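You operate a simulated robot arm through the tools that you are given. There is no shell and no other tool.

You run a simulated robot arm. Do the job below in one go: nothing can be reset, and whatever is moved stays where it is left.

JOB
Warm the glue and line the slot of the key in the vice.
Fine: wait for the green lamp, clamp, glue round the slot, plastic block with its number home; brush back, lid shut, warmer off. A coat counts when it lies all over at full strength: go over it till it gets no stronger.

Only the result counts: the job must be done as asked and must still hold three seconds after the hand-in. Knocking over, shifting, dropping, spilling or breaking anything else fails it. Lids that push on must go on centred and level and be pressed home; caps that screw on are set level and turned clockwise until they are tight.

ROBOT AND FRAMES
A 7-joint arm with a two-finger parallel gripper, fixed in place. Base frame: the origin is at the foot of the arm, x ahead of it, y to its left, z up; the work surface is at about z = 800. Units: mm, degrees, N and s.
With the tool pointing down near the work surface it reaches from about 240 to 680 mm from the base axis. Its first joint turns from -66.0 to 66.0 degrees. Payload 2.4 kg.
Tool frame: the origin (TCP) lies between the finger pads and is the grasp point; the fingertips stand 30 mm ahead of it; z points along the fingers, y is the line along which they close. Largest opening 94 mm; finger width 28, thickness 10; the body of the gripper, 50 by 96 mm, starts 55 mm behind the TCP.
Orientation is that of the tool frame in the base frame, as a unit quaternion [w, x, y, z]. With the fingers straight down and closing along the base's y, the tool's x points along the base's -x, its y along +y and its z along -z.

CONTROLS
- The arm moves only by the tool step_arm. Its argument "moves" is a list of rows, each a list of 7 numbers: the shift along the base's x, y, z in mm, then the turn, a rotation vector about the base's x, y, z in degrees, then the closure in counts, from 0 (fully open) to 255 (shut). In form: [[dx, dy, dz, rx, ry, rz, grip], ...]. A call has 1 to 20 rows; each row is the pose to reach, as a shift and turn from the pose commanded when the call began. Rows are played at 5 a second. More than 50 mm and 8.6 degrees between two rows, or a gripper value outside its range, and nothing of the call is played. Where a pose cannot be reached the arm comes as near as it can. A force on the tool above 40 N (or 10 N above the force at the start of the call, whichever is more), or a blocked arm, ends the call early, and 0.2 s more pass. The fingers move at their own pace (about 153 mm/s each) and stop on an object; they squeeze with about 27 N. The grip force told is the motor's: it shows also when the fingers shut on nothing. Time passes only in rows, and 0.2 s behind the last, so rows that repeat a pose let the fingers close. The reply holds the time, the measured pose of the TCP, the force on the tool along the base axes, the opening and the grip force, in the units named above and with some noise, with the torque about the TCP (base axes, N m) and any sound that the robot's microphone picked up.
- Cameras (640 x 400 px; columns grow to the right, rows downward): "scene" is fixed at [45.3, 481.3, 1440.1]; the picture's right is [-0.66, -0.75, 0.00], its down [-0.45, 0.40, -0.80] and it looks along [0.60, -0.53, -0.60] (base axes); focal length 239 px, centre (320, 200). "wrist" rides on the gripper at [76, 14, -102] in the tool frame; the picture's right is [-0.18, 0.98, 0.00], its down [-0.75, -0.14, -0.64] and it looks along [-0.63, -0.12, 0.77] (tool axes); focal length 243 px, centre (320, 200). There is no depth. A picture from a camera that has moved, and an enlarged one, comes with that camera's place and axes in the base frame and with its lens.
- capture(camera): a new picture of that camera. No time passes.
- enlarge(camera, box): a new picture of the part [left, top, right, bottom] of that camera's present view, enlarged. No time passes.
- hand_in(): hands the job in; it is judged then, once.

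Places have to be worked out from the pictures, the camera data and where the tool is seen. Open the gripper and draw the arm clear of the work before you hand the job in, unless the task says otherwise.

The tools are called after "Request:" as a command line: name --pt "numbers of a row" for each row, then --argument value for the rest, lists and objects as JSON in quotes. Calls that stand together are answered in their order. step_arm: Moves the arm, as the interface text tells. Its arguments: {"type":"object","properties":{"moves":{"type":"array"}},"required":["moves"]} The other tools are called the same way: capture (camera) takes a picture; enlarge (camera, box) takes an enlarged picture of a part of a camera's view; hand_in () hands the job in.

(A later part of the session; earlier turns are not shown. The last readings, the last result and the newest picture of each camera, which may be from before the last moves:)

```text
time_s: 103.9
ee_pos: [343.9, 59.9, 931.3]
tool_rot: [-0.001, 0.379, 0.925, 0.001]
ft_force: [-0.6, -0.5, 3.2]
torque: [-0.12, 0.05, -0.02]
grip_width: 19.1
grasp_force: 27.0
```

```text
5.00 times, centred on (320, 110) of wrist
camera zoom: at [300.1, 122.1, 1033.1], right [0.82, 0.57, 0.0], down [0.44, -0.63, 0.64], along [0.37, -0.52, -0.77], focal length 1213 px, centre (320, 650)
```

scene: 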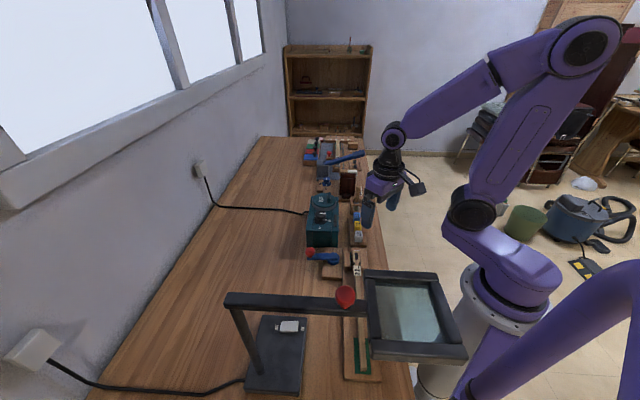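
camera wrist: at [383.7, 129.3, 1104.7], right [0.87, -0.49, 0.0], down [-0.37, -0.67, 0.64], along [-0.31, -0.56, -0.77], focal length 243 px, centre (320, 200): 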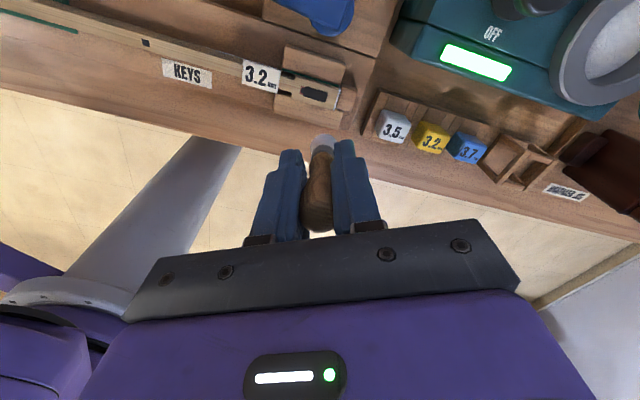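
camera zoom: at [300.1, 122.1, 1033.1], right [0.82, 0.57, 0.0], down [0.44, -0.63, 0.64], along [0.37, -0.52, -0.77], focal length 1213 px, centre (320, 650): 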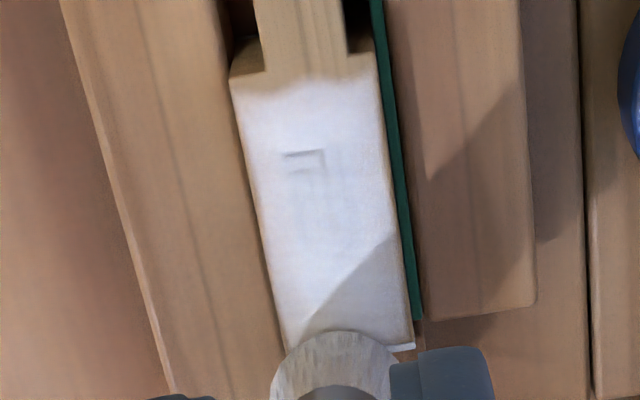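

The coat looks even. To be sure it is at full strength I reload the brush and go over it once more: up, over to the pot, and a gentle dip.

Request:
step_arm --pt "0 0 30 0 0 0 255" --pt "5 -2 70 0 0 0 255" --pt "30 -8 90 0 0 0 255" --pt "70 -18 95 0 0 0 255" --pt "110 -28 95 0 0 0 255" --pt "150 -36 95 0 0 0 255" --pt "185 -44 90 0 0 0 255" --pt "213 -48 80 0 0 0 255" --pt "213 -48 50 0 0 0 255" --pt "213 -48 35 0 0 0 255"

Request:
enlarge --camera "scene" --box '[310, 175, 345, 215]'

Request:
enlarge --camera "scene" --box '[355, 240, 379, 264]'

```text
time_s: 106.1
ee_pos: [557.0, 11.5, 964.6]
tool_rot: [-0.001, 0.378, 0.926, 0.001]
ft_force: [0.2, -0.4, -0.7]
torque: [0.0, 0.04, -0.04]
grip_width: 19.3
grasp_force: 26.9
```

```text
10.00 times, centred on (328, 195) of scene
camera zoom: at [45.3, 481.3, 1440.1], right [-0.66, -0.75, 0.0], down [-0.45, 0.4, -0.8], along [0.6, -0.53, -0.6], focal length 2387 px, centre (245, 250)
```

zoom: 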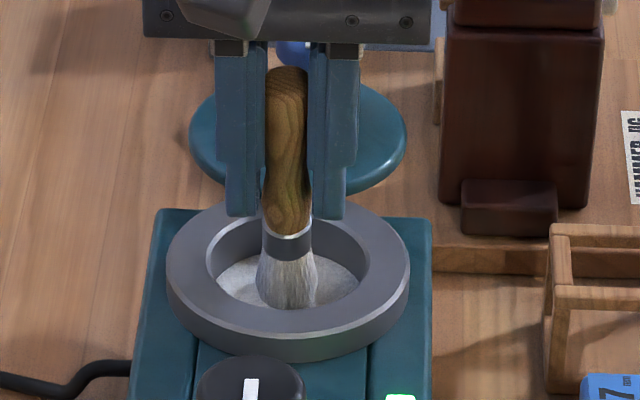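

```text
16.00 times, centred on (367, 252) of scene
camera zoom: at [45.3, 481.3, 1440.1], right [-0.66, -0.75, 0.0], down [-0.45, 0.4, -0.8], along [0.6, -0.53, -0.6], focal length 3820 px, centre (-432, -632)
```

zoom: 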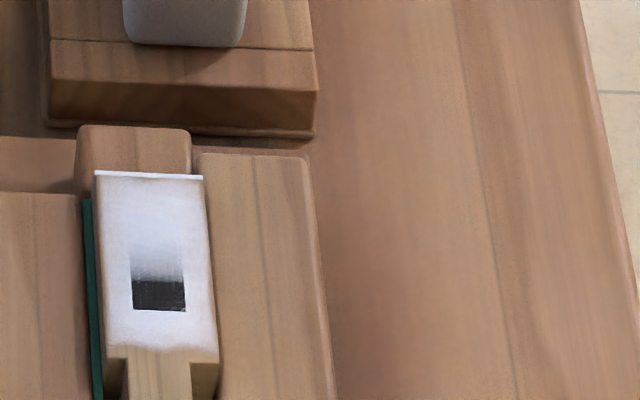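

The coat covers the whole head round the slot. I dip a few millimetres further, watching the force.

Request:
step_arm --pt "0 0 -3 0 0 0 255" --pt "0 0 -5 0 0 0 255" --pt "0 0 -5 0 0 0 255"

Request:
step_arm --pt "0 0 -1 0 0 0 255" --pt "0 0 -2 0 0 0 255"

Request:
enlarge --camera "scene" --box '[310, 175, 345, 215]'

```text
time_s: 106.9
ee_pos: [556.4, 11.4, 960.3]
tool_rot: [-0.001, 0.378, 0.926, 0.002]
ft_force: [1.3, 0.6, -0.2]
torque: [0.01, 0.03, -0.04]
grip_width: 19.0
grasp_force: 26.8
```

```text
time_s: 107.5
ee_pos: [557.0, 11.2, 958.3]
tool_rot: [-0.001, 0.378, 0.926, 0.001]
ft_force: [-1.0, 0.6, 3.5]
torque: [-0.02, 0.1, 0.0]
grip_width: 19.2
grasp_force: 26.6
```

```text
10.00 times, centred on (328, 195) of scene
camera zoom: at [45.2, 481.3, 1440.1], right [-0.66, -0.75, 0.0], down [-0.45, 0.4, -0.8], along [0.6, -0.53, -0.6], focal length 2387 px, centre (245, 250)
```

zoom: 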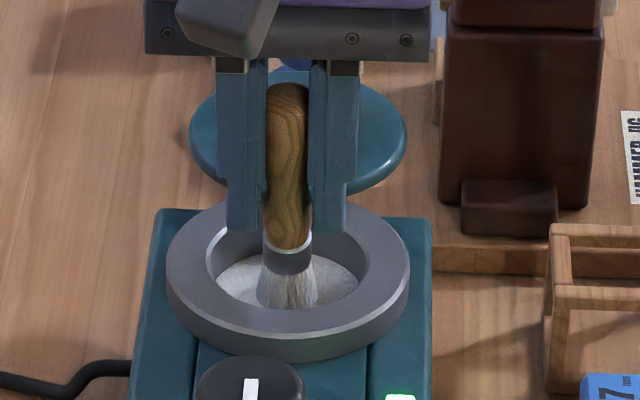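

A light touch of 3.5 N was felt in the pot, so the brush is loaded again. I return to the front of the key head, just above contact height.

Request:
step_arm --pt "0 0 30 0 0 0 255" --pt "0 0 65 0 0 0 255" --pt "-25 6 70 0 0 0 255" --pt "-60 15 70 0 0 0 255" --pt "-100 25 70 0 0 0 255" --pt "-140 34 70 0 0 0 255" --pt "-175 43 60 0 0 0 255" --pt "-205 50 30 0 0 0 255" --pt "-212.3 51 0 0 0 0 255" --pt "-212.3 51 -20 0 0 0 255" --pt "-212.3 51 -25.5 0 0 0 255"

Request:
step_arm --pt "0 0 -0.8 0 0 0 255" --pt "0 0 -0.8 0 0 0 255"

Request:
enlarge --camera "scene" --box '[355, 240, 379, 264]'

```text
time_s: 109.9
ee_pos: [344.4, 62.5, 932.3]
tool_rot: [0.0, 0.378, 0.926, 0.001]
ft_force: [-0.5, 0.2, 0.0]
torque: [0.01, -0.03, 0.0]
grip_width: 19.0
grasp_force: 27.0
```

```text
time_s: 110.5
ee_pos: [345.0, 61.8, 932.6]
tool_rot: [0.0, 0.378, 0.926, 0.001]
ft_force: [0.1, -0.6, -0.1]
torque: [0.0, 0.0, -0.02]
grip_width: 19.1
grasp_force: 27.1
```

```text
16.00 times, centred on (367, 252) of scene
camera zoom: at [45.3, 481.3, 1440.1], right [-0.66, -0.75, 0.0], down [-0.45, 0.4, -0.8], along [0.6, -0.53, -0.6], focal length 3820 px, centre (-432, -632)
```

zoom: 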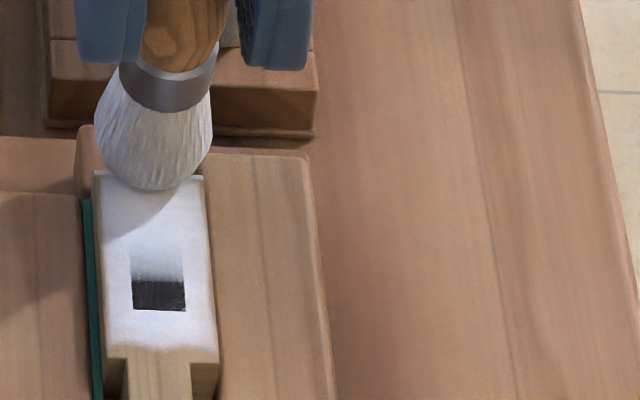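

Not touching yet; I lower in 0.7 mm steps.

Request:
step_arm --pt "0 0 -0.7 0 0 0 255" --pt "0 0 -0.7 0 0 0 255"

Request:
step_arm --pt "0 0 -0.5 0 0 0 255" --pt "0 0 -0.5 0 0 0 255"

```text
time_s: 111.1
ee_pos: [345.2, 61.6, 932.3]
tool_rot: [-0.001, 0.377, 0.926, 0.002]
ft_force: [-0.8, 0.1, 0.4]
torque: [0.0, -0.01, 0.01]
grip_width: 19.0
grasp_force: 26.7
```

```text
time_s: 111.7
ee_pos: [345.0, 61.4, 931.0]
tool_rot: [-0.001, 0.378, 0.926, 0.002]
ft_force: [0.2, -0.5, -0.6]
torque: [0.01, 0.02, 0.04]
grip_width: 19.2
grasp_force: 27.0
```

Still no contact; two more half-millimetre steps.

Request:
step_arm --pt "0 0 -0.5 0 0 0 255" --pt "0 0 -0.5 0 0 0 255"

Request:
step_arm --pt "0 0 -0.5 0 0 0 255" --pt "0 0 -0.5 0 0 0 255"

```text
time_s: 112.3
ee_pos: [345.9, 62.9, 930.8]
tool_rot: [0.0, 0.377, 0.926, 0.001]
ft_force: [-0.2, 0.0, -0.7]
torque: [0.04, -0.03, -0.01]
grip_width: 19.4
grasp_force: 26.5
```

```text
time_s: 112.9
ee_pos: [343.6, 62.8, 929.9]
tool_rot: [0.0, 0.378, 0.926, 0.002]
ft_force: [0.3, -1.5, 7.8]
torque: [-0.11, -0.05, 0.0]
grip_width: 19.3
grasp_force: 26.7
```

Contact at 7.8 N. I stroke three lanes: centre out, robot side back, then wall side out and centre back.

Request:
step_arm --pt "-3 3 0 0 0 0 255" --pt "-6 6 0 0 0 0 255" --pt "-9 9 0 0 0 0 255" --pt "-12 12 0 0 0 0 255" --pt "-15 15 0 0 0 0 255" --pt "-18 18 0 0 0 0 255" --pt "-21 21 0 0 0 0 255" --pt "-25 25 0 0 0 0 255" --pt "-28 22 0 0 0 0 255" --pt "-25 19 0 0 0 0 255" --pt "-22 16 0 0 0 0 255" --pt "-19 13 0 0 0 0 255" --pt "-16 10 0 0 0 0 255" --pt "-13 7 0 0 0 0 255" --pt "-10 4 0 0 0 0 255" --pt "-7 1 0 0 0 0 255" --pt "-4 -2 0 0 0 0 255" --pt "-1 -5 0 0 0 0 255"

Request:
step_arm --pt "4 6 0 0 0 0 255" --pt "1 10 0 0 0 0 255" --pt "-2 13 0 0 0 0 255" --pt "-5 16 0 0 0 0 255" --pt "-8 19 0 0 0 0 255" --pt "-11 22 0 0 0 0 255" --pt "-14 25 0 0 0 0 255" --pt "-17 28 0 0 0 0 255" --pt "-21 31 0 0 0 0 255" --pt "-24 30 0 0 0 0 255" --pt "-21 26 0 0 0 0 255" --pt "-18 23 0 0 0 0 255" --pt "-15 20 0 0 0 0 255" --pt "-12 17 0 0 0 0 255" --pt "-9 14 0 0 0 0 255" --pt "-6 11 0 0 0 0 255" --pt "-3 8 0 0 0 0 255" --pt "0 5 0 0 0 0 255" --pt "3 2 0 0 0 0 255"

Request:
enlarge --camera "scene" --box '[355, 240, 379, 264]'

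Request:
enlarge --camera "wrist" --box '[290, 70, 350, 150]'

```text
time_s: 116.7
ee_pos: [343.3, 56.3, 928.9]
tool_rot: [-0.001, 0.378, 0.926, 0.001]
ft_force: [-1.3, 0.1, 5.0]
torque: [-0.03, 0.03, 0.0]
grip_width: 19.1
grasp_force: 27.1
```

```text
time_s: 120.7
ee_pos: [345.9, 60.1, 929.4]
tool_rot: [-0.001, 0.377, 0.926, 0.001]
ft_force: [-1.4, 1.0, 2.7]
torque: [0.04, 0.1, 0.01]
grip_width: 19.0
grasp_force: 26.7
```

```text
16.00 times, centred on (367, 252) of scene
camera zoom: at [45.2, 481.3, 1440.1], right [-0.66, -0.75, 0.0], down [-0.45, 0.4, -0.8], along [0.6, -0.53, -0.6], focal length 3820 px, centre (-432, -632)
```

zoom: 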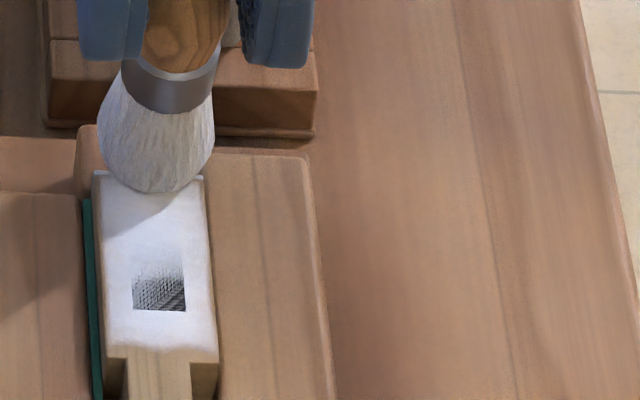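

```text
5.00 times, centred on (320, 110) of wrist
camera zoom: at [302.2, 121.9, 1032.6], right [0.82, 0.57, 0.0], down [0.44, -0.63, 0.64], along [0.37, -0.52, -0.77], focal length 1213 px, centre (320, 650)
```

zoom: 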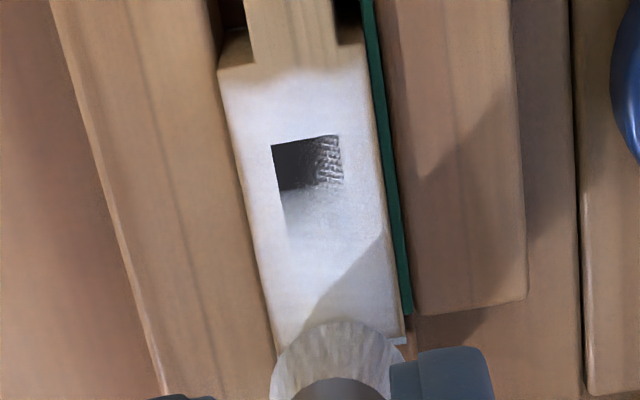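

The coat looks no stronger than before and covers the same area, so it is at full strength. Now the brush goes back. I lift it and turn the tool so the scene camera sees from the side how the brush sits in the hand.

Request:
step_arm --pt "0 0 30 0 0 0 255" --pt "5 -5 70 0 0 4 255" --pt "15 -12 85 0 0 12 255" --pt "25 -20 90 0 0 20 255" --pt "35 -28 90 0 0 28 255" --pt "45 -36 90 0 0 36 255" --pt "55 -44 90 0 0 44 255" --pt "65 -52 90 0 0 52 255" --pt "75 -60 90 0 0 60 255" --pt "84 -68 90 0 0 68 255" --pt "84 -70 90 0 0 74 255"

Request:
enlarge --camera "scene" --box '[320, 160, 400, 240]'

Request:
enlarge --camera "scene" --box '[350, 240, 380, 270]'

Request:
capture --camera "wrist"

```text
time_s: 123.1
ee_pos: [431.3, -10.3, 1020.4]
tool_rot: [-0.002, -0.258, 0.966, 0.0]
ft_force: [0.1, 1.0, 0.0]
torque: [-0.03, 0.04, -0.02]
grip_width: 19.1
grasp_force: 26.9
```

```text
5.00 times, centred on (360, 200) of scene
camera zoom: at [45.3, 481.3, 1440.1], right [-0.66, -0.75, 0.0], down [-0.45, 0.4, -0.8], along [0.6, -0.53, -0.6], focal length 1194 px, centre (120, 200)
```

zoom: 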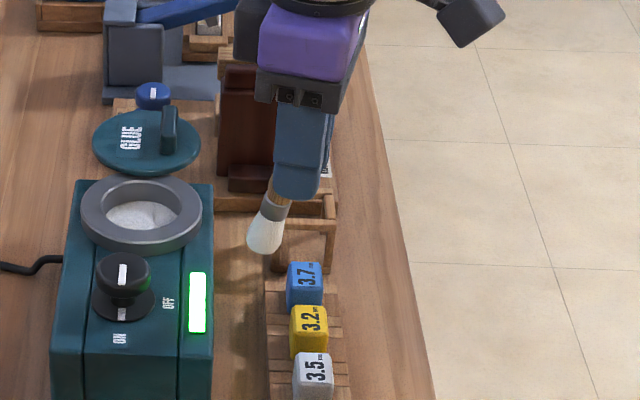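

```text
13.33 times, centred on (365, 255) of scene
camera zoom: at [45.3, 481.3, 1440.1], right [-0.66, -0.75, 0.0], down [-0.45, 0.4, -0.8], along [0.6, -0.53, -0.6], focal length 3183 px, centre (-280, -533)
```

zoom: 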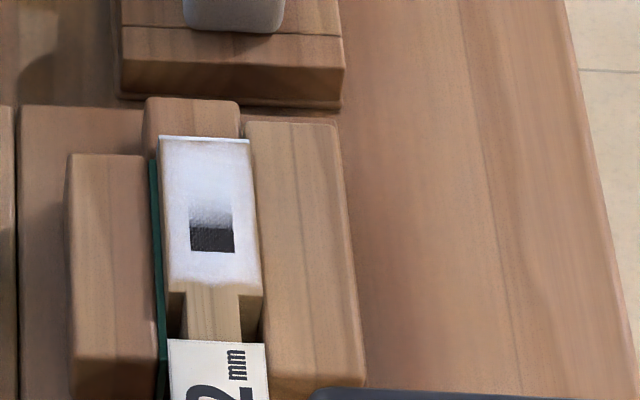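

```text
taken
camera wrist: at [358.3, -36.7, 1122.7], right [-0.33, 0.94, 0.0], down [0.73, 0.25, 0.64], along [0.6, 0.21, -0.77], focal length 243 px, centre (320, 200)
```

wrist: 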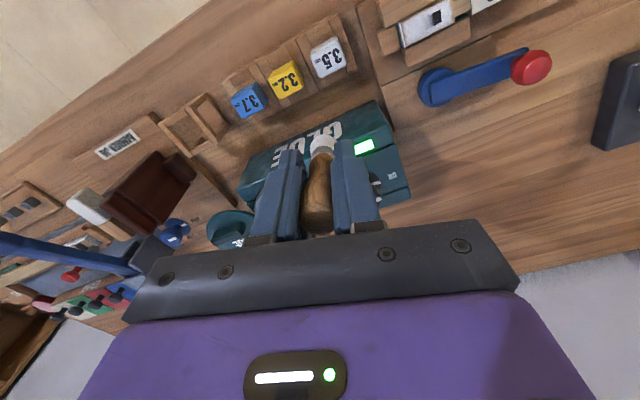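

The brush is visibly tilted in the hand. I enlarge to measure the angle.

Request:
enlarge --camera "scene" --box '[360, 175, 392, 215]'

Request:
enlarge --camera "wrist" --box '[260, 110, 380, 240]'

```text
10.00 times, centred on (376, 195) of scene
camera zoom: at [45.3, 481.3, 1440.1], right [-0.66, -0.75, 0.0], down [-0.45, 0.4, -0.8], along [0.6, -0.53, -0.6], focal length 2387 px, centre (-240, 250)
```

zoom: 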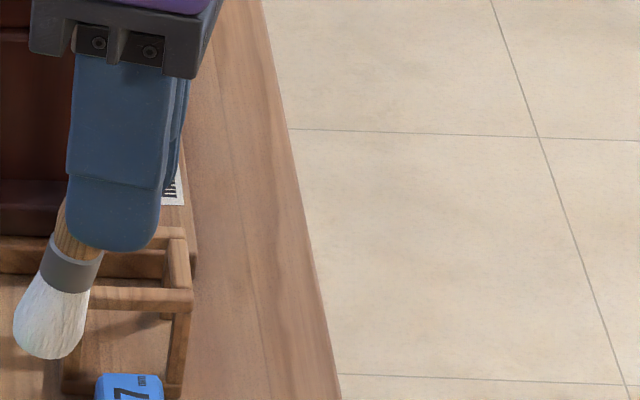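

```text
3.08 times, centred on (320, 175) of wrist
camera zoom: at [358.3, -36.7, 1122.7], right [-0.33, 0.94, 0.0], down [0.73, 0.25, 0.64], along [0.6, 0.21, -0.77], focal length 746 px, centre (320, 277)
```

zoom: 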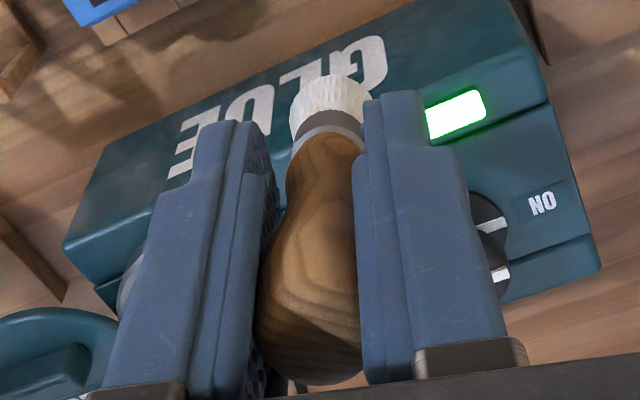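

The brush tip leans about 9° towards the tool's -x side. Before putting it back I look at the empty holder to see how it is built.

Request:
enlarge --camera "wrist" --box '[140, 80, 260, 180]'

Request:
enlarge --camera "scene" --box '[360, 190, 392, 220]'

```text
4.00 times, centred on (200, 130) of wrist
camera zoom: at [358.3, -36.7, 1122.7], right [-0.33, 0.94, 0.0], down [0.73, 0.25, 0.64], along [0.6, 0.21, -0.77], focal length 970 px, centre (800, 480)
```

zoom: 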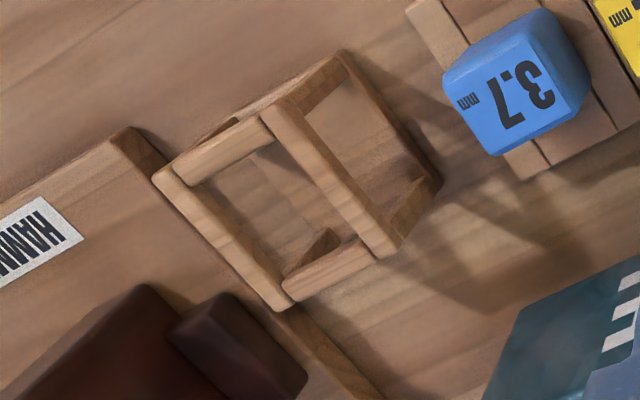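

```text
13.33 times, centred on (376, 205) of scene
camera zoom: at [45.3, 481.3, 1440.1], right [-0.66, -0.75, 0.0], down [-0.45, 0.4, -0.8], along [0.6, -0.53, -0.6], focal length 3183 px, centre (-427, 133)
```

zoom: 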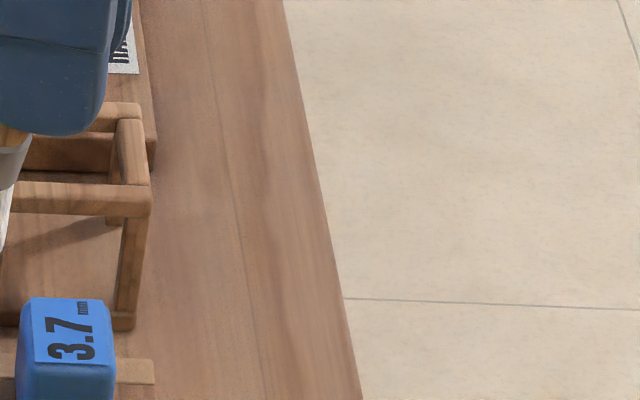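

The holder is an open frame, top rim at about z 857, centre near (525, -140). I turn back to -45° above it, then tilt 16° so that the brush hangs with its original lean.

Request:
step_arm --pt "10 -12 0 0 0 -8 255" --pt "20 -25 0 0 0 -16 255" --pt "30 -40 0 0 0 -24 255" --pt "40 -53 0 0 0 -32 255" --pt "50 -66 0 0 0 -40 255" --pt "60 -80 0 0 0 -48 255" --pt "72 -95 0 0 0 -56 255" --pt "84 -110 0 0 0 -64 255" --pt "95 -125 0 0 0 -72 255" --pt "102.2 -134.9 0 0 0 -74 255"

Request:
step_arm --pt "0 0 -8 3.8 3.8 0 255" --pt "0 0 -16 7.6 7.6 0 255" --pt "0 0 -30 11.3 11.3 0 255" --pt "0 0 -44 11.3 11.3 0 255"

Request:
enlarge --camera "scene" --box '[335, 165, 385, 225]'

Request:
enlarge --camera "wrist" --box '[250, 60, 390, 220]'

```text
time_s: 125.3
ee_pos: [533.0, -146.2, 1019.2]
tool_rot: [0.0, 0.379, 0.925, 0.001]
ft_force: [0.1, -0.1, 0.1]
torque: [-0.02, -0.01, 0.04]
grip_width: 19.1
grasp_force: 26.6
```

```text
time_s: 126.3
ee_pos: [532.5, -145.3, 976.6]
tool_rot: [-0.128, 0.374, 0.917, 0.055]
ft_force: [-0.5, 0.6, -1.3]
torque: [0.01, 0.01, -0.02]
grip_width: 18.6
grasp_force: 27.5
```

```text
6.67 times, centred on (360, 195) of scene
camera zoom: at [45.3, 481.3, 1440.1], right [-0.66, -0.75, 0.0], down [-0.45, 0.4, -0.8], along [0.6, -0.53, -0.6], focal length 1592 px, centre (53, 233)
```

zoom: 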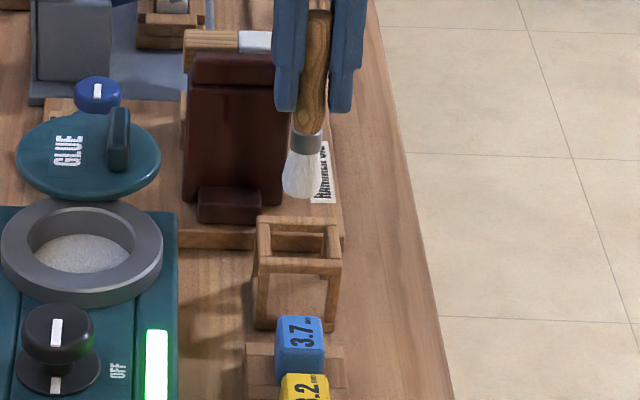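

```text
2.50 times, centred on (320, 140) of wrist
camera zoom: at [510.4, -105.1, 1094.9], right [0.81, 0.58, -0.05], down [0.54, -0.73, 0.41], along [0.2, -0.36, -0.91], focal length 606 px, centre (320, 350)
```

zoom: 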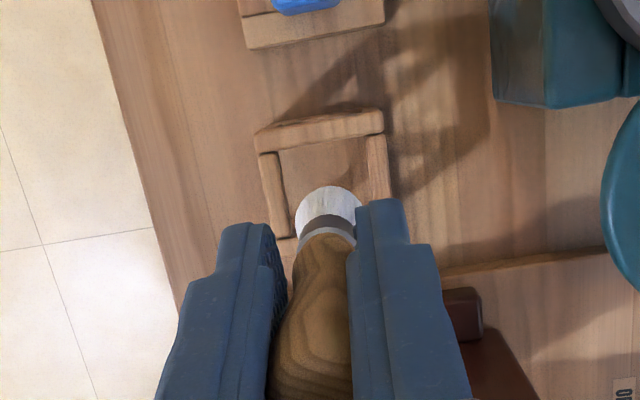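

The tip is about over the frame but a few mm towards the near bar. I shift to the opening's centre, lower to just above the rim and check.

Request:
step_arm --pt "0.9 -4.6 0 0 0 0 255" --pt "0.9 -4.6 -15 0 0 0 255" --pt "0.9 -4.6 -30 0 0 0 255"

Request:
enlarge --camera "scene" --box '[350, 180, 385, 220]'

Request:
enlarge --camera "wrist" --box '[250, 60, 390, 220]'

```text
time_s: 127.1
ee_pos: [534.1, -149.5, 945.4]
tool_rot: [-0.129, 0.373, 0.917, 0.055]
ft_force: [1.0, 0.8, -0.3]
torque: [0.0, 0.0, -0.01]
grip_width: 19.3
grasp_force: 26.8
```

```text
10.00 times, centred on (368, 200) of scene
camera zoom: at [45.3, 481.3, 1440.1], right [-0.66, -0.75, 0.0], down [-0.45, 0.4, -0.8], along [0.6, -0.53, -0.6], focal length 2387 px, centre (-155, 200)
```

zoom: 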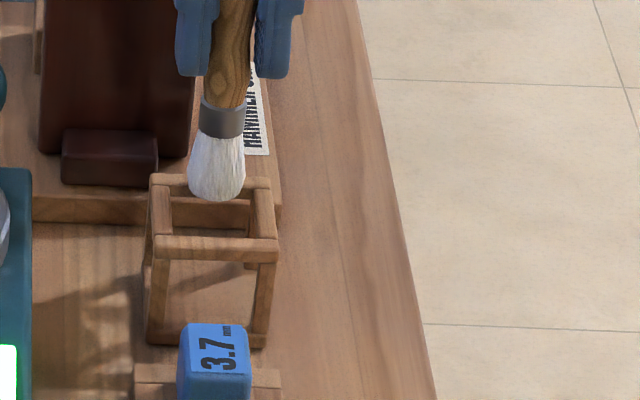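

```text
2.50 times, centred on (320, 140) of wrist
camera zoom: at [511.6, -109.7, 1065.2], right [0.81, 0.58, -0.05], down [0.54, -0.73, 0.41], along [0.2, -0.36, -0.91], focal length 606 px, centre (320, 350)
```

zoom: 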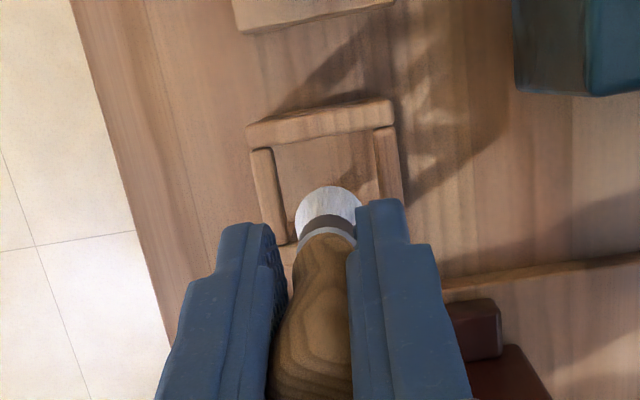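

The tuft is centred over the opening. I lower it along the brush's lean, watching the force, down to near its original height.

Request:
step_arm --pt "0.7 0.7 -4 0 0 0 255" --pt "0 1.4 -12 0 0 0 255" --pt "-0.8 2.2 -20 0 0 0 255" --pt "-1.5 2.9 -28 0 0 0 255"

Request:
enlarge --camera "scene" --box '[350, 180, 385, 220]'

Request:
enlarge --camera "wrist" --box '[250, 60, 390, 220]'

```text
time_s: 128.1
ee_pos: [531.8, -148.0, 917.8]
tool_rot: [-0.128, 0.375, 0.917, 0.055]
ft_force: [-2.0, 2.1, 0.8]
torque: [0.13, 0.1, 0.01]
grip_width: 19.4
grasp_force: 27.1
```

```text
10.00 times, centred on (368, 200) of scene
camera zoom: at [45.2, 481.4, 1440.1], right [-0.66, -0.75, 0.0], down [-0.45, 0.4, -0.8], along [0.6, -0.53, -0.6], focal length 2387 px, centre (-155, 200)
```

zoom: 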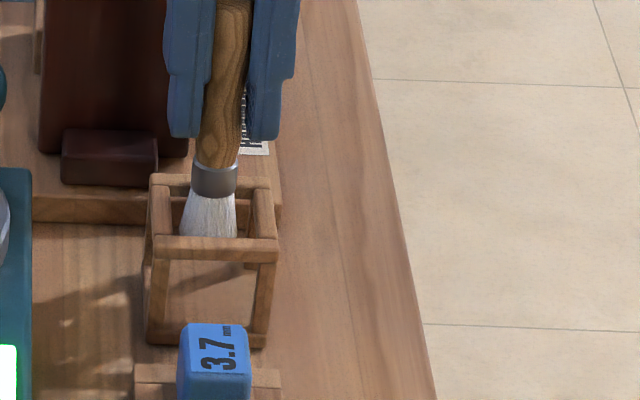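

```text
2.50 times, centred on (320, 140) of wrist
camera zoom: at [510.1, -106.9, 1037.6], right [0.81, 0.58, -0.05], down [0.54, -0.73, 0.41], along [0.2, -0.36, -0.91], focal length 606 px, centre (320, 350)
```

zoom: 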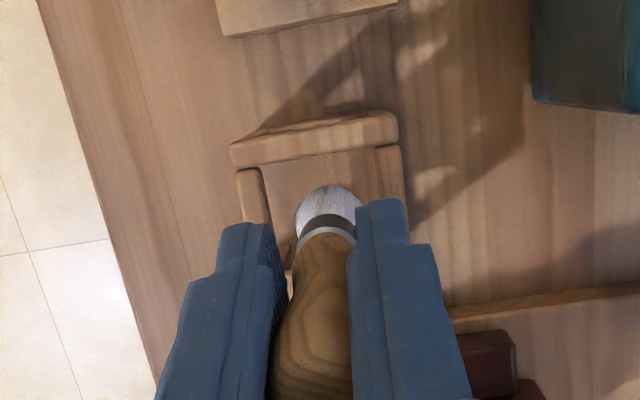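

The bristles are inside the frame, with a light touch against the far bar. I ease 2 mm towards the near side and lower the last 16 mm.

Request:
step_arm --pt "-1.4 1.4 -3 0 0 0 255" --pt "-2 2 -8 0 0 0 255" --pt "-2.6 2.6 -12 0 0 0 255" --pt "-3 3 -16 0 0 0 255"

Request:
enlarge --camera "scene" --box '[350, 180, 385, 220]'

Request:
enlarge --camera "wrist" --box '[250, 60, 390, 220]'

```text
time_s: 129.1
ee_pos: [530.8, -143.2, 901.3]
tool_rot: [-0.129, 0.374, 0.917, 0.054]
ft_force: [0.3, 0.1, -0.6]
torque: [0.0, -0.01, 0.0]
grip_width: 19.0
grasp_force: 27.1
```

```text
10.00 times, centred on (368, 200) of scene
camera zoom: at [45.3, 481.3, 1440.1], right [-0.66, -0.75, 0.0], down [-0.45, 0.4, -0.8], along [0.6, -0.53, -0.6], focal length 2387 px, centre (-155, 200)
```

zoom: 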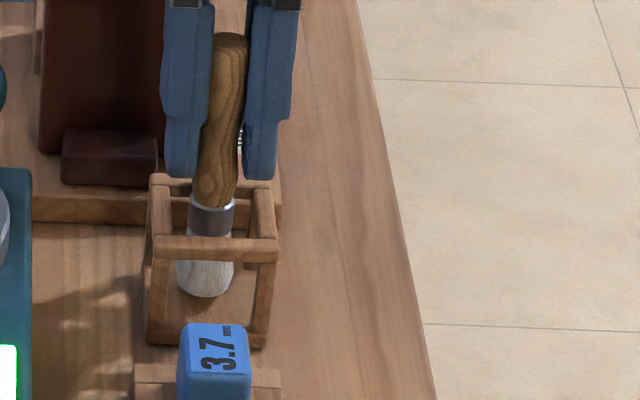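

```text
2.50 times, centred on (320, 140) of wrist
camera zoom: at [507.2, -103.7, 1021.4], right [0.81, 0.58, -0.05], down [0.54, -0.73, 0.41], along [0.2, -0.36, -0.91], focal length 606 px, centre (320, 350)
```

zoom: 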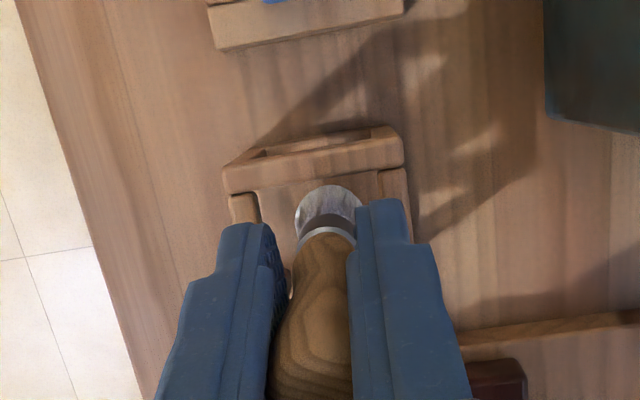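

The brush is almost at its original height, about 4 mm to go. I lower gently until it touches down.

Request:
step_arm --pt "-0.2 0.2 -2 0 0 0 255" --pt "-0.3 0.3 -3.5 0 0 0 255"

Request:
step_arm --pt "-0.1 0.1 -1 0 0 0 255" --pt "-0.2 0.2 -2 0 0 0 255"

Request:
enlarge --camera "scene" --box '[350, 180, 385, 220]'

```text
time_s: 129.7
ee_pos: [528.5, -143.5, 898.1]
tool_rot: [-0.129, 0.373, 0.917, 0.056]
ft_force: [0.1, 0.4, 0.1]
torque: [-0.01, 0.03, -0.02]
grip_width: 19.1
grasp_force: 26.7
```

```text
time_s: 130.3
ee_pos: [528.8, -143.7, 897.4]
tool_rot: [-0.128, 0.374, 0.917, 0.056]
ft_force: [-2.8, 0.8, 12.1]
torque: [0.0, 0.15, -0.01]
grip_width: 19.1
grasp_force: 27.0
```

```text
10.00 times, centred on (368, 200) of scene
camera zoom: at [45.0, 481.4, 1440.1], right [-0.66, -0.75, 0.0], down [-0.45, 0.4, -0.8], along [0.6, -0.53, -0.6], focal length 2387 px, centre (-155, 200)
```

zoom: 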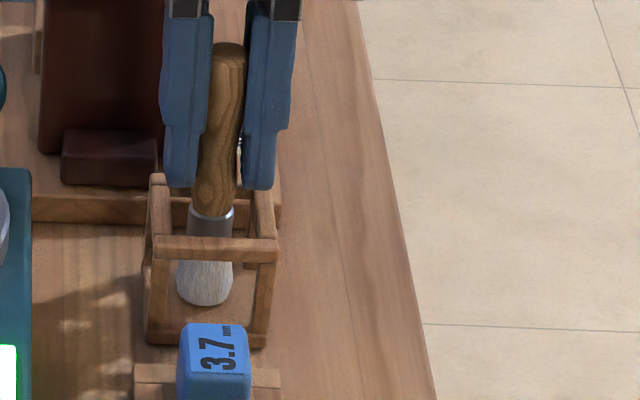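

It has touched down with 12 N. I ease off half a millimetre, open the fingers gradually and see how it settles.

Request:
step_arm --pt "0 0 0.7 0 0 0 255" --pt "0 0 0.7 0 0 0 195" --pt "0 0 0.7 0 0 0 185" --pt "0 0 0.7 0 0 0 170" --pt "0 0 0.7 0 0 0 150"

Request:
enlarge --camera "scene" --box '[350, 180, 385, 220]'

Request:
enlarge --camera "wrist" --box '[250, 60, 390, 220]'

```text
time_s: 131.5
ee_pos: [529.2, -144.2, 897.3]
tool_rot: [-0.129, 0.374, 0.917, 0.054]
ft_force: [0.8, 0.6, 0.4]
torque: [0.01, 0.0, -0.01]
grip_width: 38.6
grasp_force: 0.0
```

```text
10.00 times, centred on (368, 200) of scene
camera zoom: at [45.3, 481.3, 1440.1], right [-0.66, -0.75, 0.0], down [-0.45, 0.4, -0.8], along [0.6, -0.53, -0.6], focal length 2387 px, centre (-155, 200)
```

zoom: 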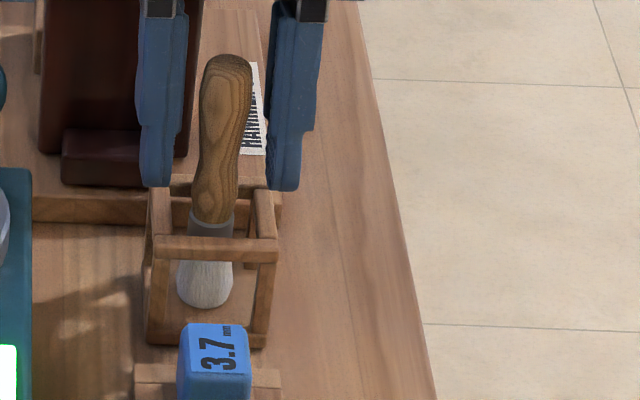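

```text
2.50 times, centred on (320, 140) of wrist
camera zoom: at [506.7, -103.4, 1016.8], right [0.81, 0.58, -0.05], down [0.54, -0.73, 0.41], along [0.2, -0.36, -0.91], focal length 606 px, centre (320, 350)
```

zoom: 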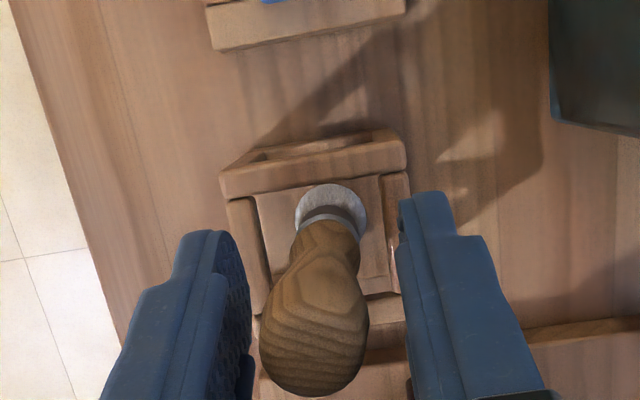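

The brush stands leaning in its holder, just as at the start. I withdraw along the tool axis, level the tool and check.

Request:
step_arm --pt "0 0 0 0 0 0 100" --pt "2.4 -2.4 12 0 0 0 90" --pt "5 -5 25 0 0 0 80" --pt "9 -9 45 0 0 0 70" --pt "12 -12 65 0 0 0 60" --pt "12 -12 95 -3.8 -3.8 0 60" --pt "8 -8 125 -7.6 -7.6 0 60" --pt "0 0 150 -11.3 -11.3 0 60"

Request:
enlarge --camera "scene" --box '[300, 165, 390, 245]'

Request:
enlarge --camera "scene" --box '[350, 240, 380, 270]'

```text
time_s: 133.3
ee_pos: [528.0, -144.0, 1045.8]
tool_rot: [0.0, 0.378, 0.926, 0.0]
ft_force: [0.2, 0.4, 0.4]
torque: [0.0, 0.02, 0.01]
grip_width: 72.0
grasp_force: 0.1
```

```text
5.00 times, centred on (345, 205) of scene
camera zoom: at [45.3, 481.3, 1440.1], right [-0.66, -0.75, 0.0], down [-0.45, 0.4, -0.8], along [0.6, -0.53, -0.6], focal length 1194 px, centre (195, 175)
```

zoom: 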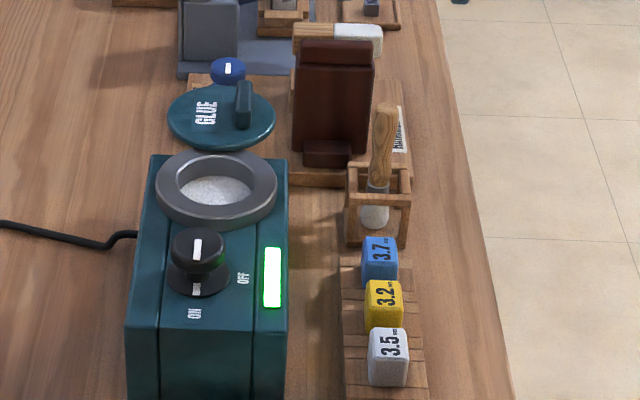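

```text
13.33 times, centred on (365, 255) of scene
camera zoom: at [45.3, 481.3, 1440.1], right [-0.66, -0.75, 0.0], down [-0.45, 0.4, -0.8], along [0.6, -0.53, -0.6], focal length 3183 px, centre (-280, -533)
```

zoom: 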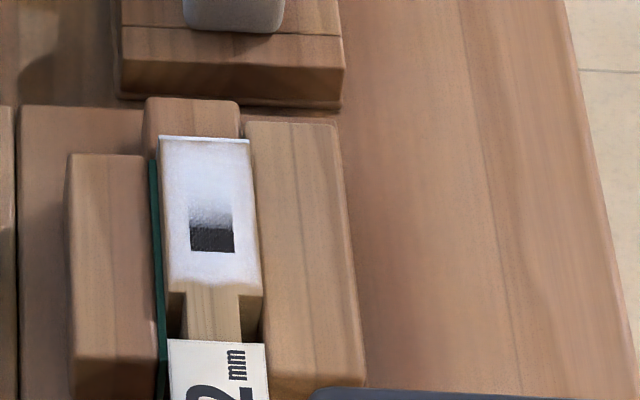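

The brush stands in its holder and the coat is intact. Next is the yellow 3.2 block, near (442, -55), so I go above it for a close look.

Request:
step_arm --pt "-20 20 0 0 0 0 0" --pt "-45 48 -10 0 0 0 0" --pt "-70 75 -30 0 0 0 0" --pt "-87 90 -60 0 0 0 0"

Request:
capture --camera "wrist"

Request:
enlarge --camera "wrist" --box '[250, 60, 390, 220]'

Request:
enlarge --camera "scene" --box '[355, 205, 395, 250]'

```text
time_s: 134.3
ee_pos: [439.4, -54.4, 988.0]
tool_rot: [0.0, 0.378, 0.926, 0.001]
ft_force: [-0.3, -0.3, -0.2]
torque: [-0.02, -0.01, 0.0]
grip_width: 93.9
grasp_force: 0.1
```

```text
taken
camera wrist: at [395.9, 8.7, 1090.0], right [0.82, 0.57, 0.0], down [0.44, -0.63, 0.64], along [0.37, -0.52, -0.77], focal length 243 px, centre (320, 200)
```

wrist: 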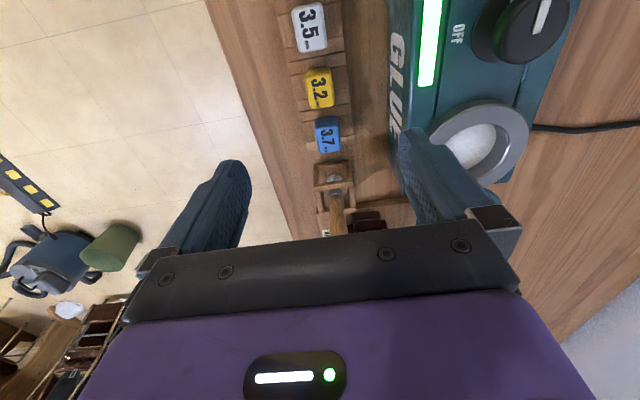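

```text
2.50 times, centred on (320, 140) of wrist
camera zoom: at [395.9, 8.7, 1090.0], right [0.82, 0.57, 0.0], down [0.44, -0.63, 0.64], along [0.37, -0.52, -0.77], focal length 606 px, centre (320, 350)
```

zoom: 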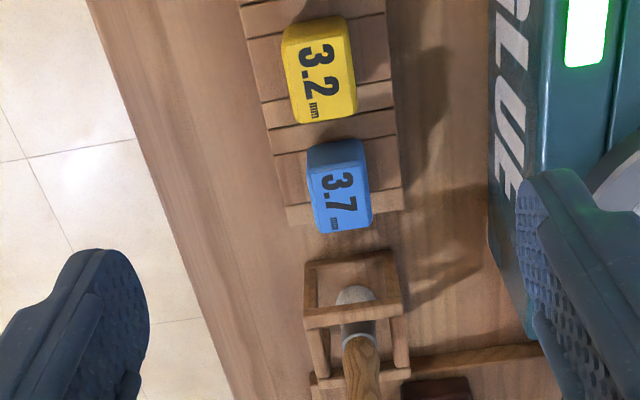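

```text
8.89 times, centred on (375, 228) of scene
camera zoom: at [45.3, 481.3, 1440.1], right [-0.66, -0.75, 0.0], down [-0.45, 0.4, -0.8], along [0.6, -0.53, -0.6], focal length 2122 px, centre (-169, -44)
```

zoom: 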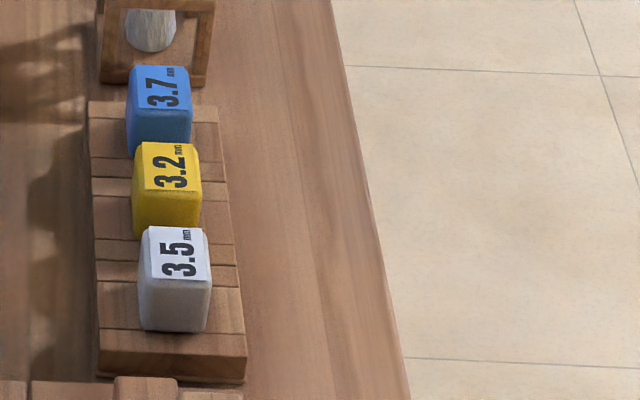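

The yellow block's top centre works out at about (436.5, -46.5, 850), some 25 mm wide. I come closer above it to fix that.

Request:
step_arm --pt "-1.5 4 -20 0 0 0 60" --pt "-2.9 7.9 -48 0 0 0 90"

Request:
enlarge --camera "wrist" --box '[250, 60, 390, 220]'

Request:
enlarge --camera "scene" --box '[355, 205, 395, 250]'

```text
time_s: 134.9
ee_pos: [438.1, -46.8, 939.5]
tool_rot: [-0.001, 0.378, 0.926, 0.0]
ft_force: [-0.2, 0.6, -0.3]
torque: [0.01, 0.0, 0.03]
grip_width: 60.8
grasp_force: 0.0
```

```text
2.50 times, centred on (320, 140) of wrist
camera zoom: at [394.0, 16.4, 1041.5], right [0.82, 0.57, 0.0], down [0.44, -0.63, 0.64], along [0.37, -0.52, -0.77], focal length 606 px, centre (320, 350)
```

zoom: 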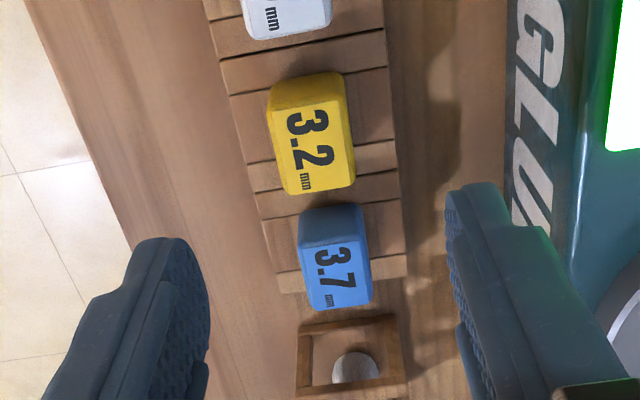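

```text
8.89 times, centred on (375, 228) of scene
camera zoom: at [45.3, 481.3, 1440.1], right [-0.66, -0.75, 0.0], down [-0.45, 0.4, -0.8], along [0.6, -0.53, -0.6], focal length 2122 px, centre (-169, -44)
```

zoom: 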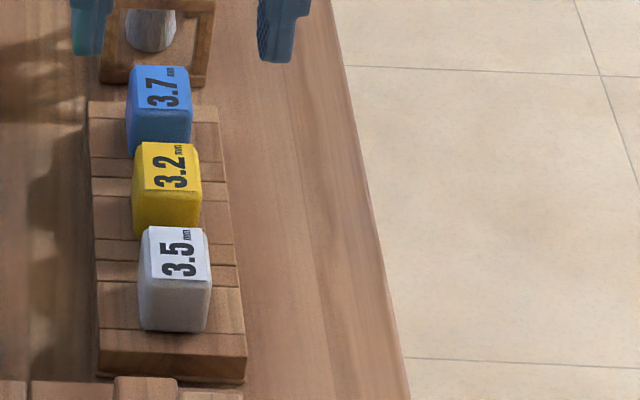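

The block's centre is at about (435.7, -45.2), top at z 851, edges in line with my fingers. I lower over it with the fingers half open and grip it across.

Request:
step_arm --pt "-2.4 1.6 0 0 0 0 125" --pt "-2.4 1.6 -25 0 0 0 125" --pt "-2.4 1.6 -50 0 0 0 125" --pt "-2.4 1.6 -65 0 0 0 125" --pt "-2.4 1.6 -73 0 0 0 125"

Request:
enlarge --camera "wrist" --box '[250, 60, 390, 220]'

Request:
enlarge --camera "scene" --box '[350, 200, 395, 250]'

```text
time_s: 136.1
ee_pos: [436.9, -44.6, 865.7]
tool_rot: [0.0, 0.379, 0.926, 0.001]
ft_force: [0.1, -0.6, -0.4]
torque: [-0.03, 0.0, 0.0]
grip_width: 48.2
grasp_force: 0.0
```

```text
2.50 times, centred on (320, 140) of wrist
camera zoom: at [392.8, 18.6, 968.5], right [0.82, 0.57, 0.0], down [0.44, -0.63, 0.64], along [0.37, -0.52, -0.77], focal length 606 px, centre (320, 350)
```

zoom: 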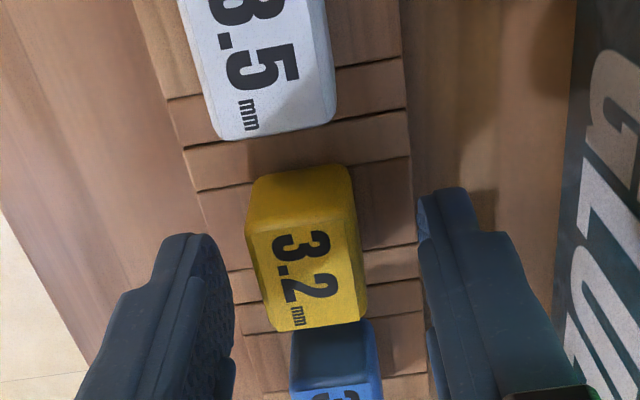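

```text
8.00 times, centred on (372, 225) of scene
camera zoom: at [45.3, 481.3, 1440.1], right [-0.66, -0.75, 0.0], down [-0.45, 0.4, -0.8], along [0.6, -0.53, -0.6], focal length 1910 px, centre (-100, 0)
```

zoom: 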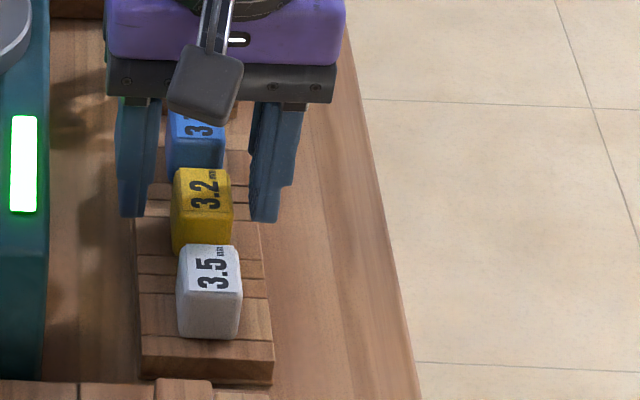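

The block sits about 2.5 mm to the robot side of my centre. I shift by that and close on it.

Request:
step_arm --pt "-2.2 -1.4 0 0 0 0 125" --pt "-2.2 -1.4 0 0 0 0 150" --pt "-2.2 -1.4 0 0 0 0 170" --pt "-2.2 -1.4 0 0 0 0 190" --pt "-2.2 -1.4 0 0 0 0 255" --pt "-2.2 -1.4 0 0 0 0 255"

Request:
enlarge --camera "wrist" --box '[250, 60, 390, 220]'

```text
time_s: 137.5
ee_pos: [434.6, -46.5, 866.5]
tool_rot: [-0.001, 0.378, 0.926, 0.001]
ft_force: [-0.5, 0.2, -0.1]
torque: [-0.01, -0.01, -0.03]
grip_width: 24.4
grasp_force: 27.0
```

```text
2.50 times, centred on (320, 140) of wrist
camera zoom: at [390.4, 17.1, 968.7], right [0.82, 0.57, 0.0], down [0.44, -0.63, 0.64], along [0.37, -0.52, -0.77], focal length 606 px, centre (320, 350)
```

zoom: 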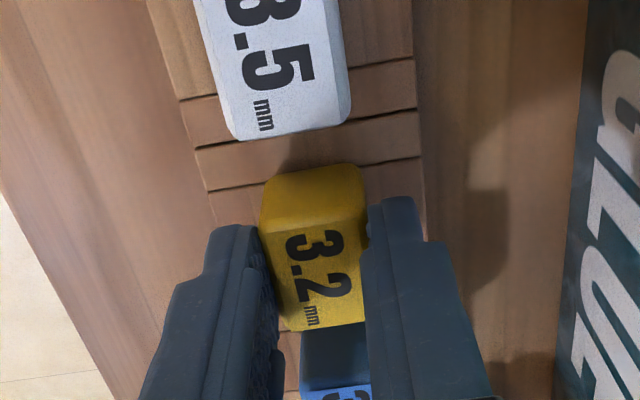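

The yellow block is held at 24.4 mm. I lift it straight up and look at its underside.

Request:
step_arm --pt "0 0 5 0 0 0 255" --pt "0 0 15 0 0 0 255" --pt "0 0 35 0 0 0 255" --pt "0 0 65 0 0 0 255"

Request:
enlarge --camera "scene" --box '[350, 190, 390, 240]'

Request:
enlarge --camera "wrist" --box '[250, 60, 390, 220]'

```text
time_s: 138.5
ee_pos: [434.9, -46.4, 931.9]
tool_rot: [-0.001, 0.378, 0.926, 0.0]
ft_force: [-0.2, -0.1, -1.2]
torque: [0.05, 0.02, 0.02]
grip_width: 24.8
grasp_force: 26.8
```

```text
8.00 times, centred on (370, 215) of scene
camera zoom: at [45.3, 481.3, 1440.1], right [-0.66, -0.75, 0.0], down [-0.45, 0.4, -0.8], along [0.6, -0.53, -0.6], focal length 1910 px, centre (-80, 80)
```

zoom: 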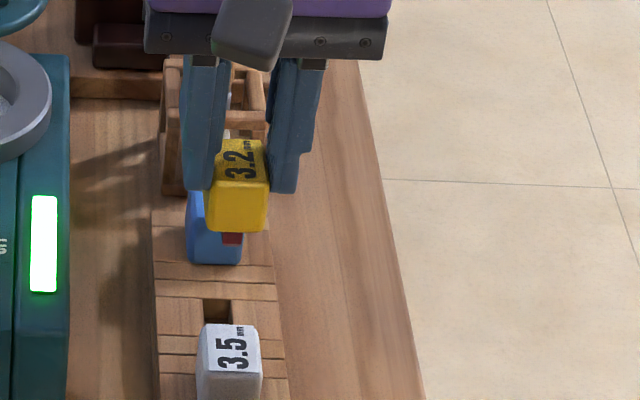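

```text
2.50 times, centred on (320, 140) of wrist
camera zoom: at [390.0, 17.0, 1033.9], right [0.82, 0.57, 0.0], down [0.44, -0.63, 0.64], along [0.37, -0.52, -0.77], focal length 606 px, centre (320, 350)
```

zoom: 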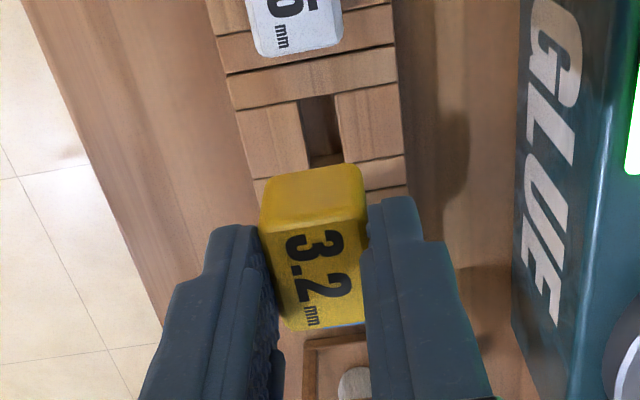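

A red-covered tongue shows under the block, so the cloth lining goes in with it. I enlarge to see its size and place.

Request:
enlarge --camera "scene" --box '[368, 200, 388, 225]'

Request:
enlarge --camera "wrist" --box '[300, 90, 340, 130]'

```text
16.00 times, centred on (378, 212) of scene
camera zoom: at [45.3, 481.3, 1440.1], right [-0.66, -0.75, 0.0], down [-0.45, 0.4, -0.8], along [0.6, -0.53, -0.6], focal length 3820 px, centre (-608, 0)
```

zoom: 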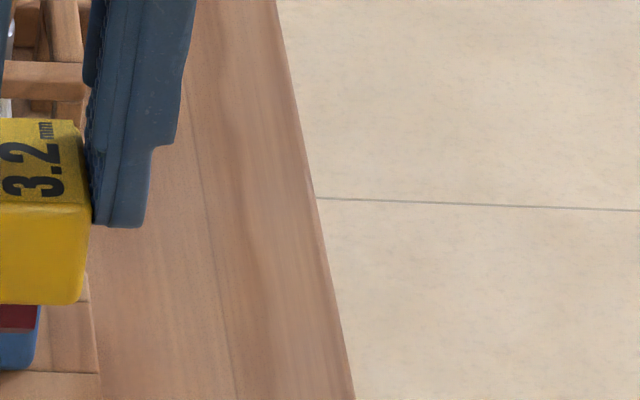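

```text
10.00 times, centred on (320, 110) of wrist
camera zoom: at [390.0, 17.0, 1033.9], right [0.82, 0.57, 0.0], down [0.44, -0.63, 0.64], along [0.37, -0.52, -0.77], focal length 2426 px, centre (320, 1100)
```

zoom: 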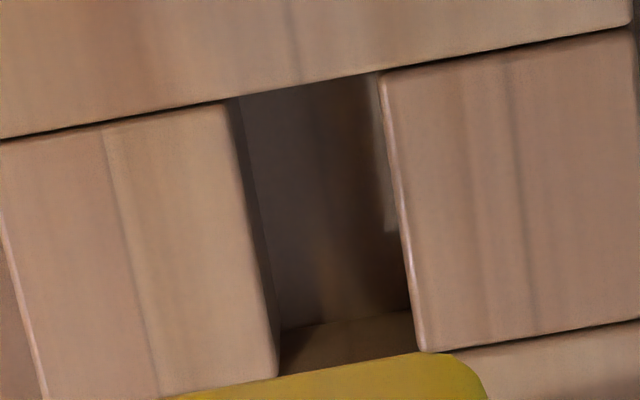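

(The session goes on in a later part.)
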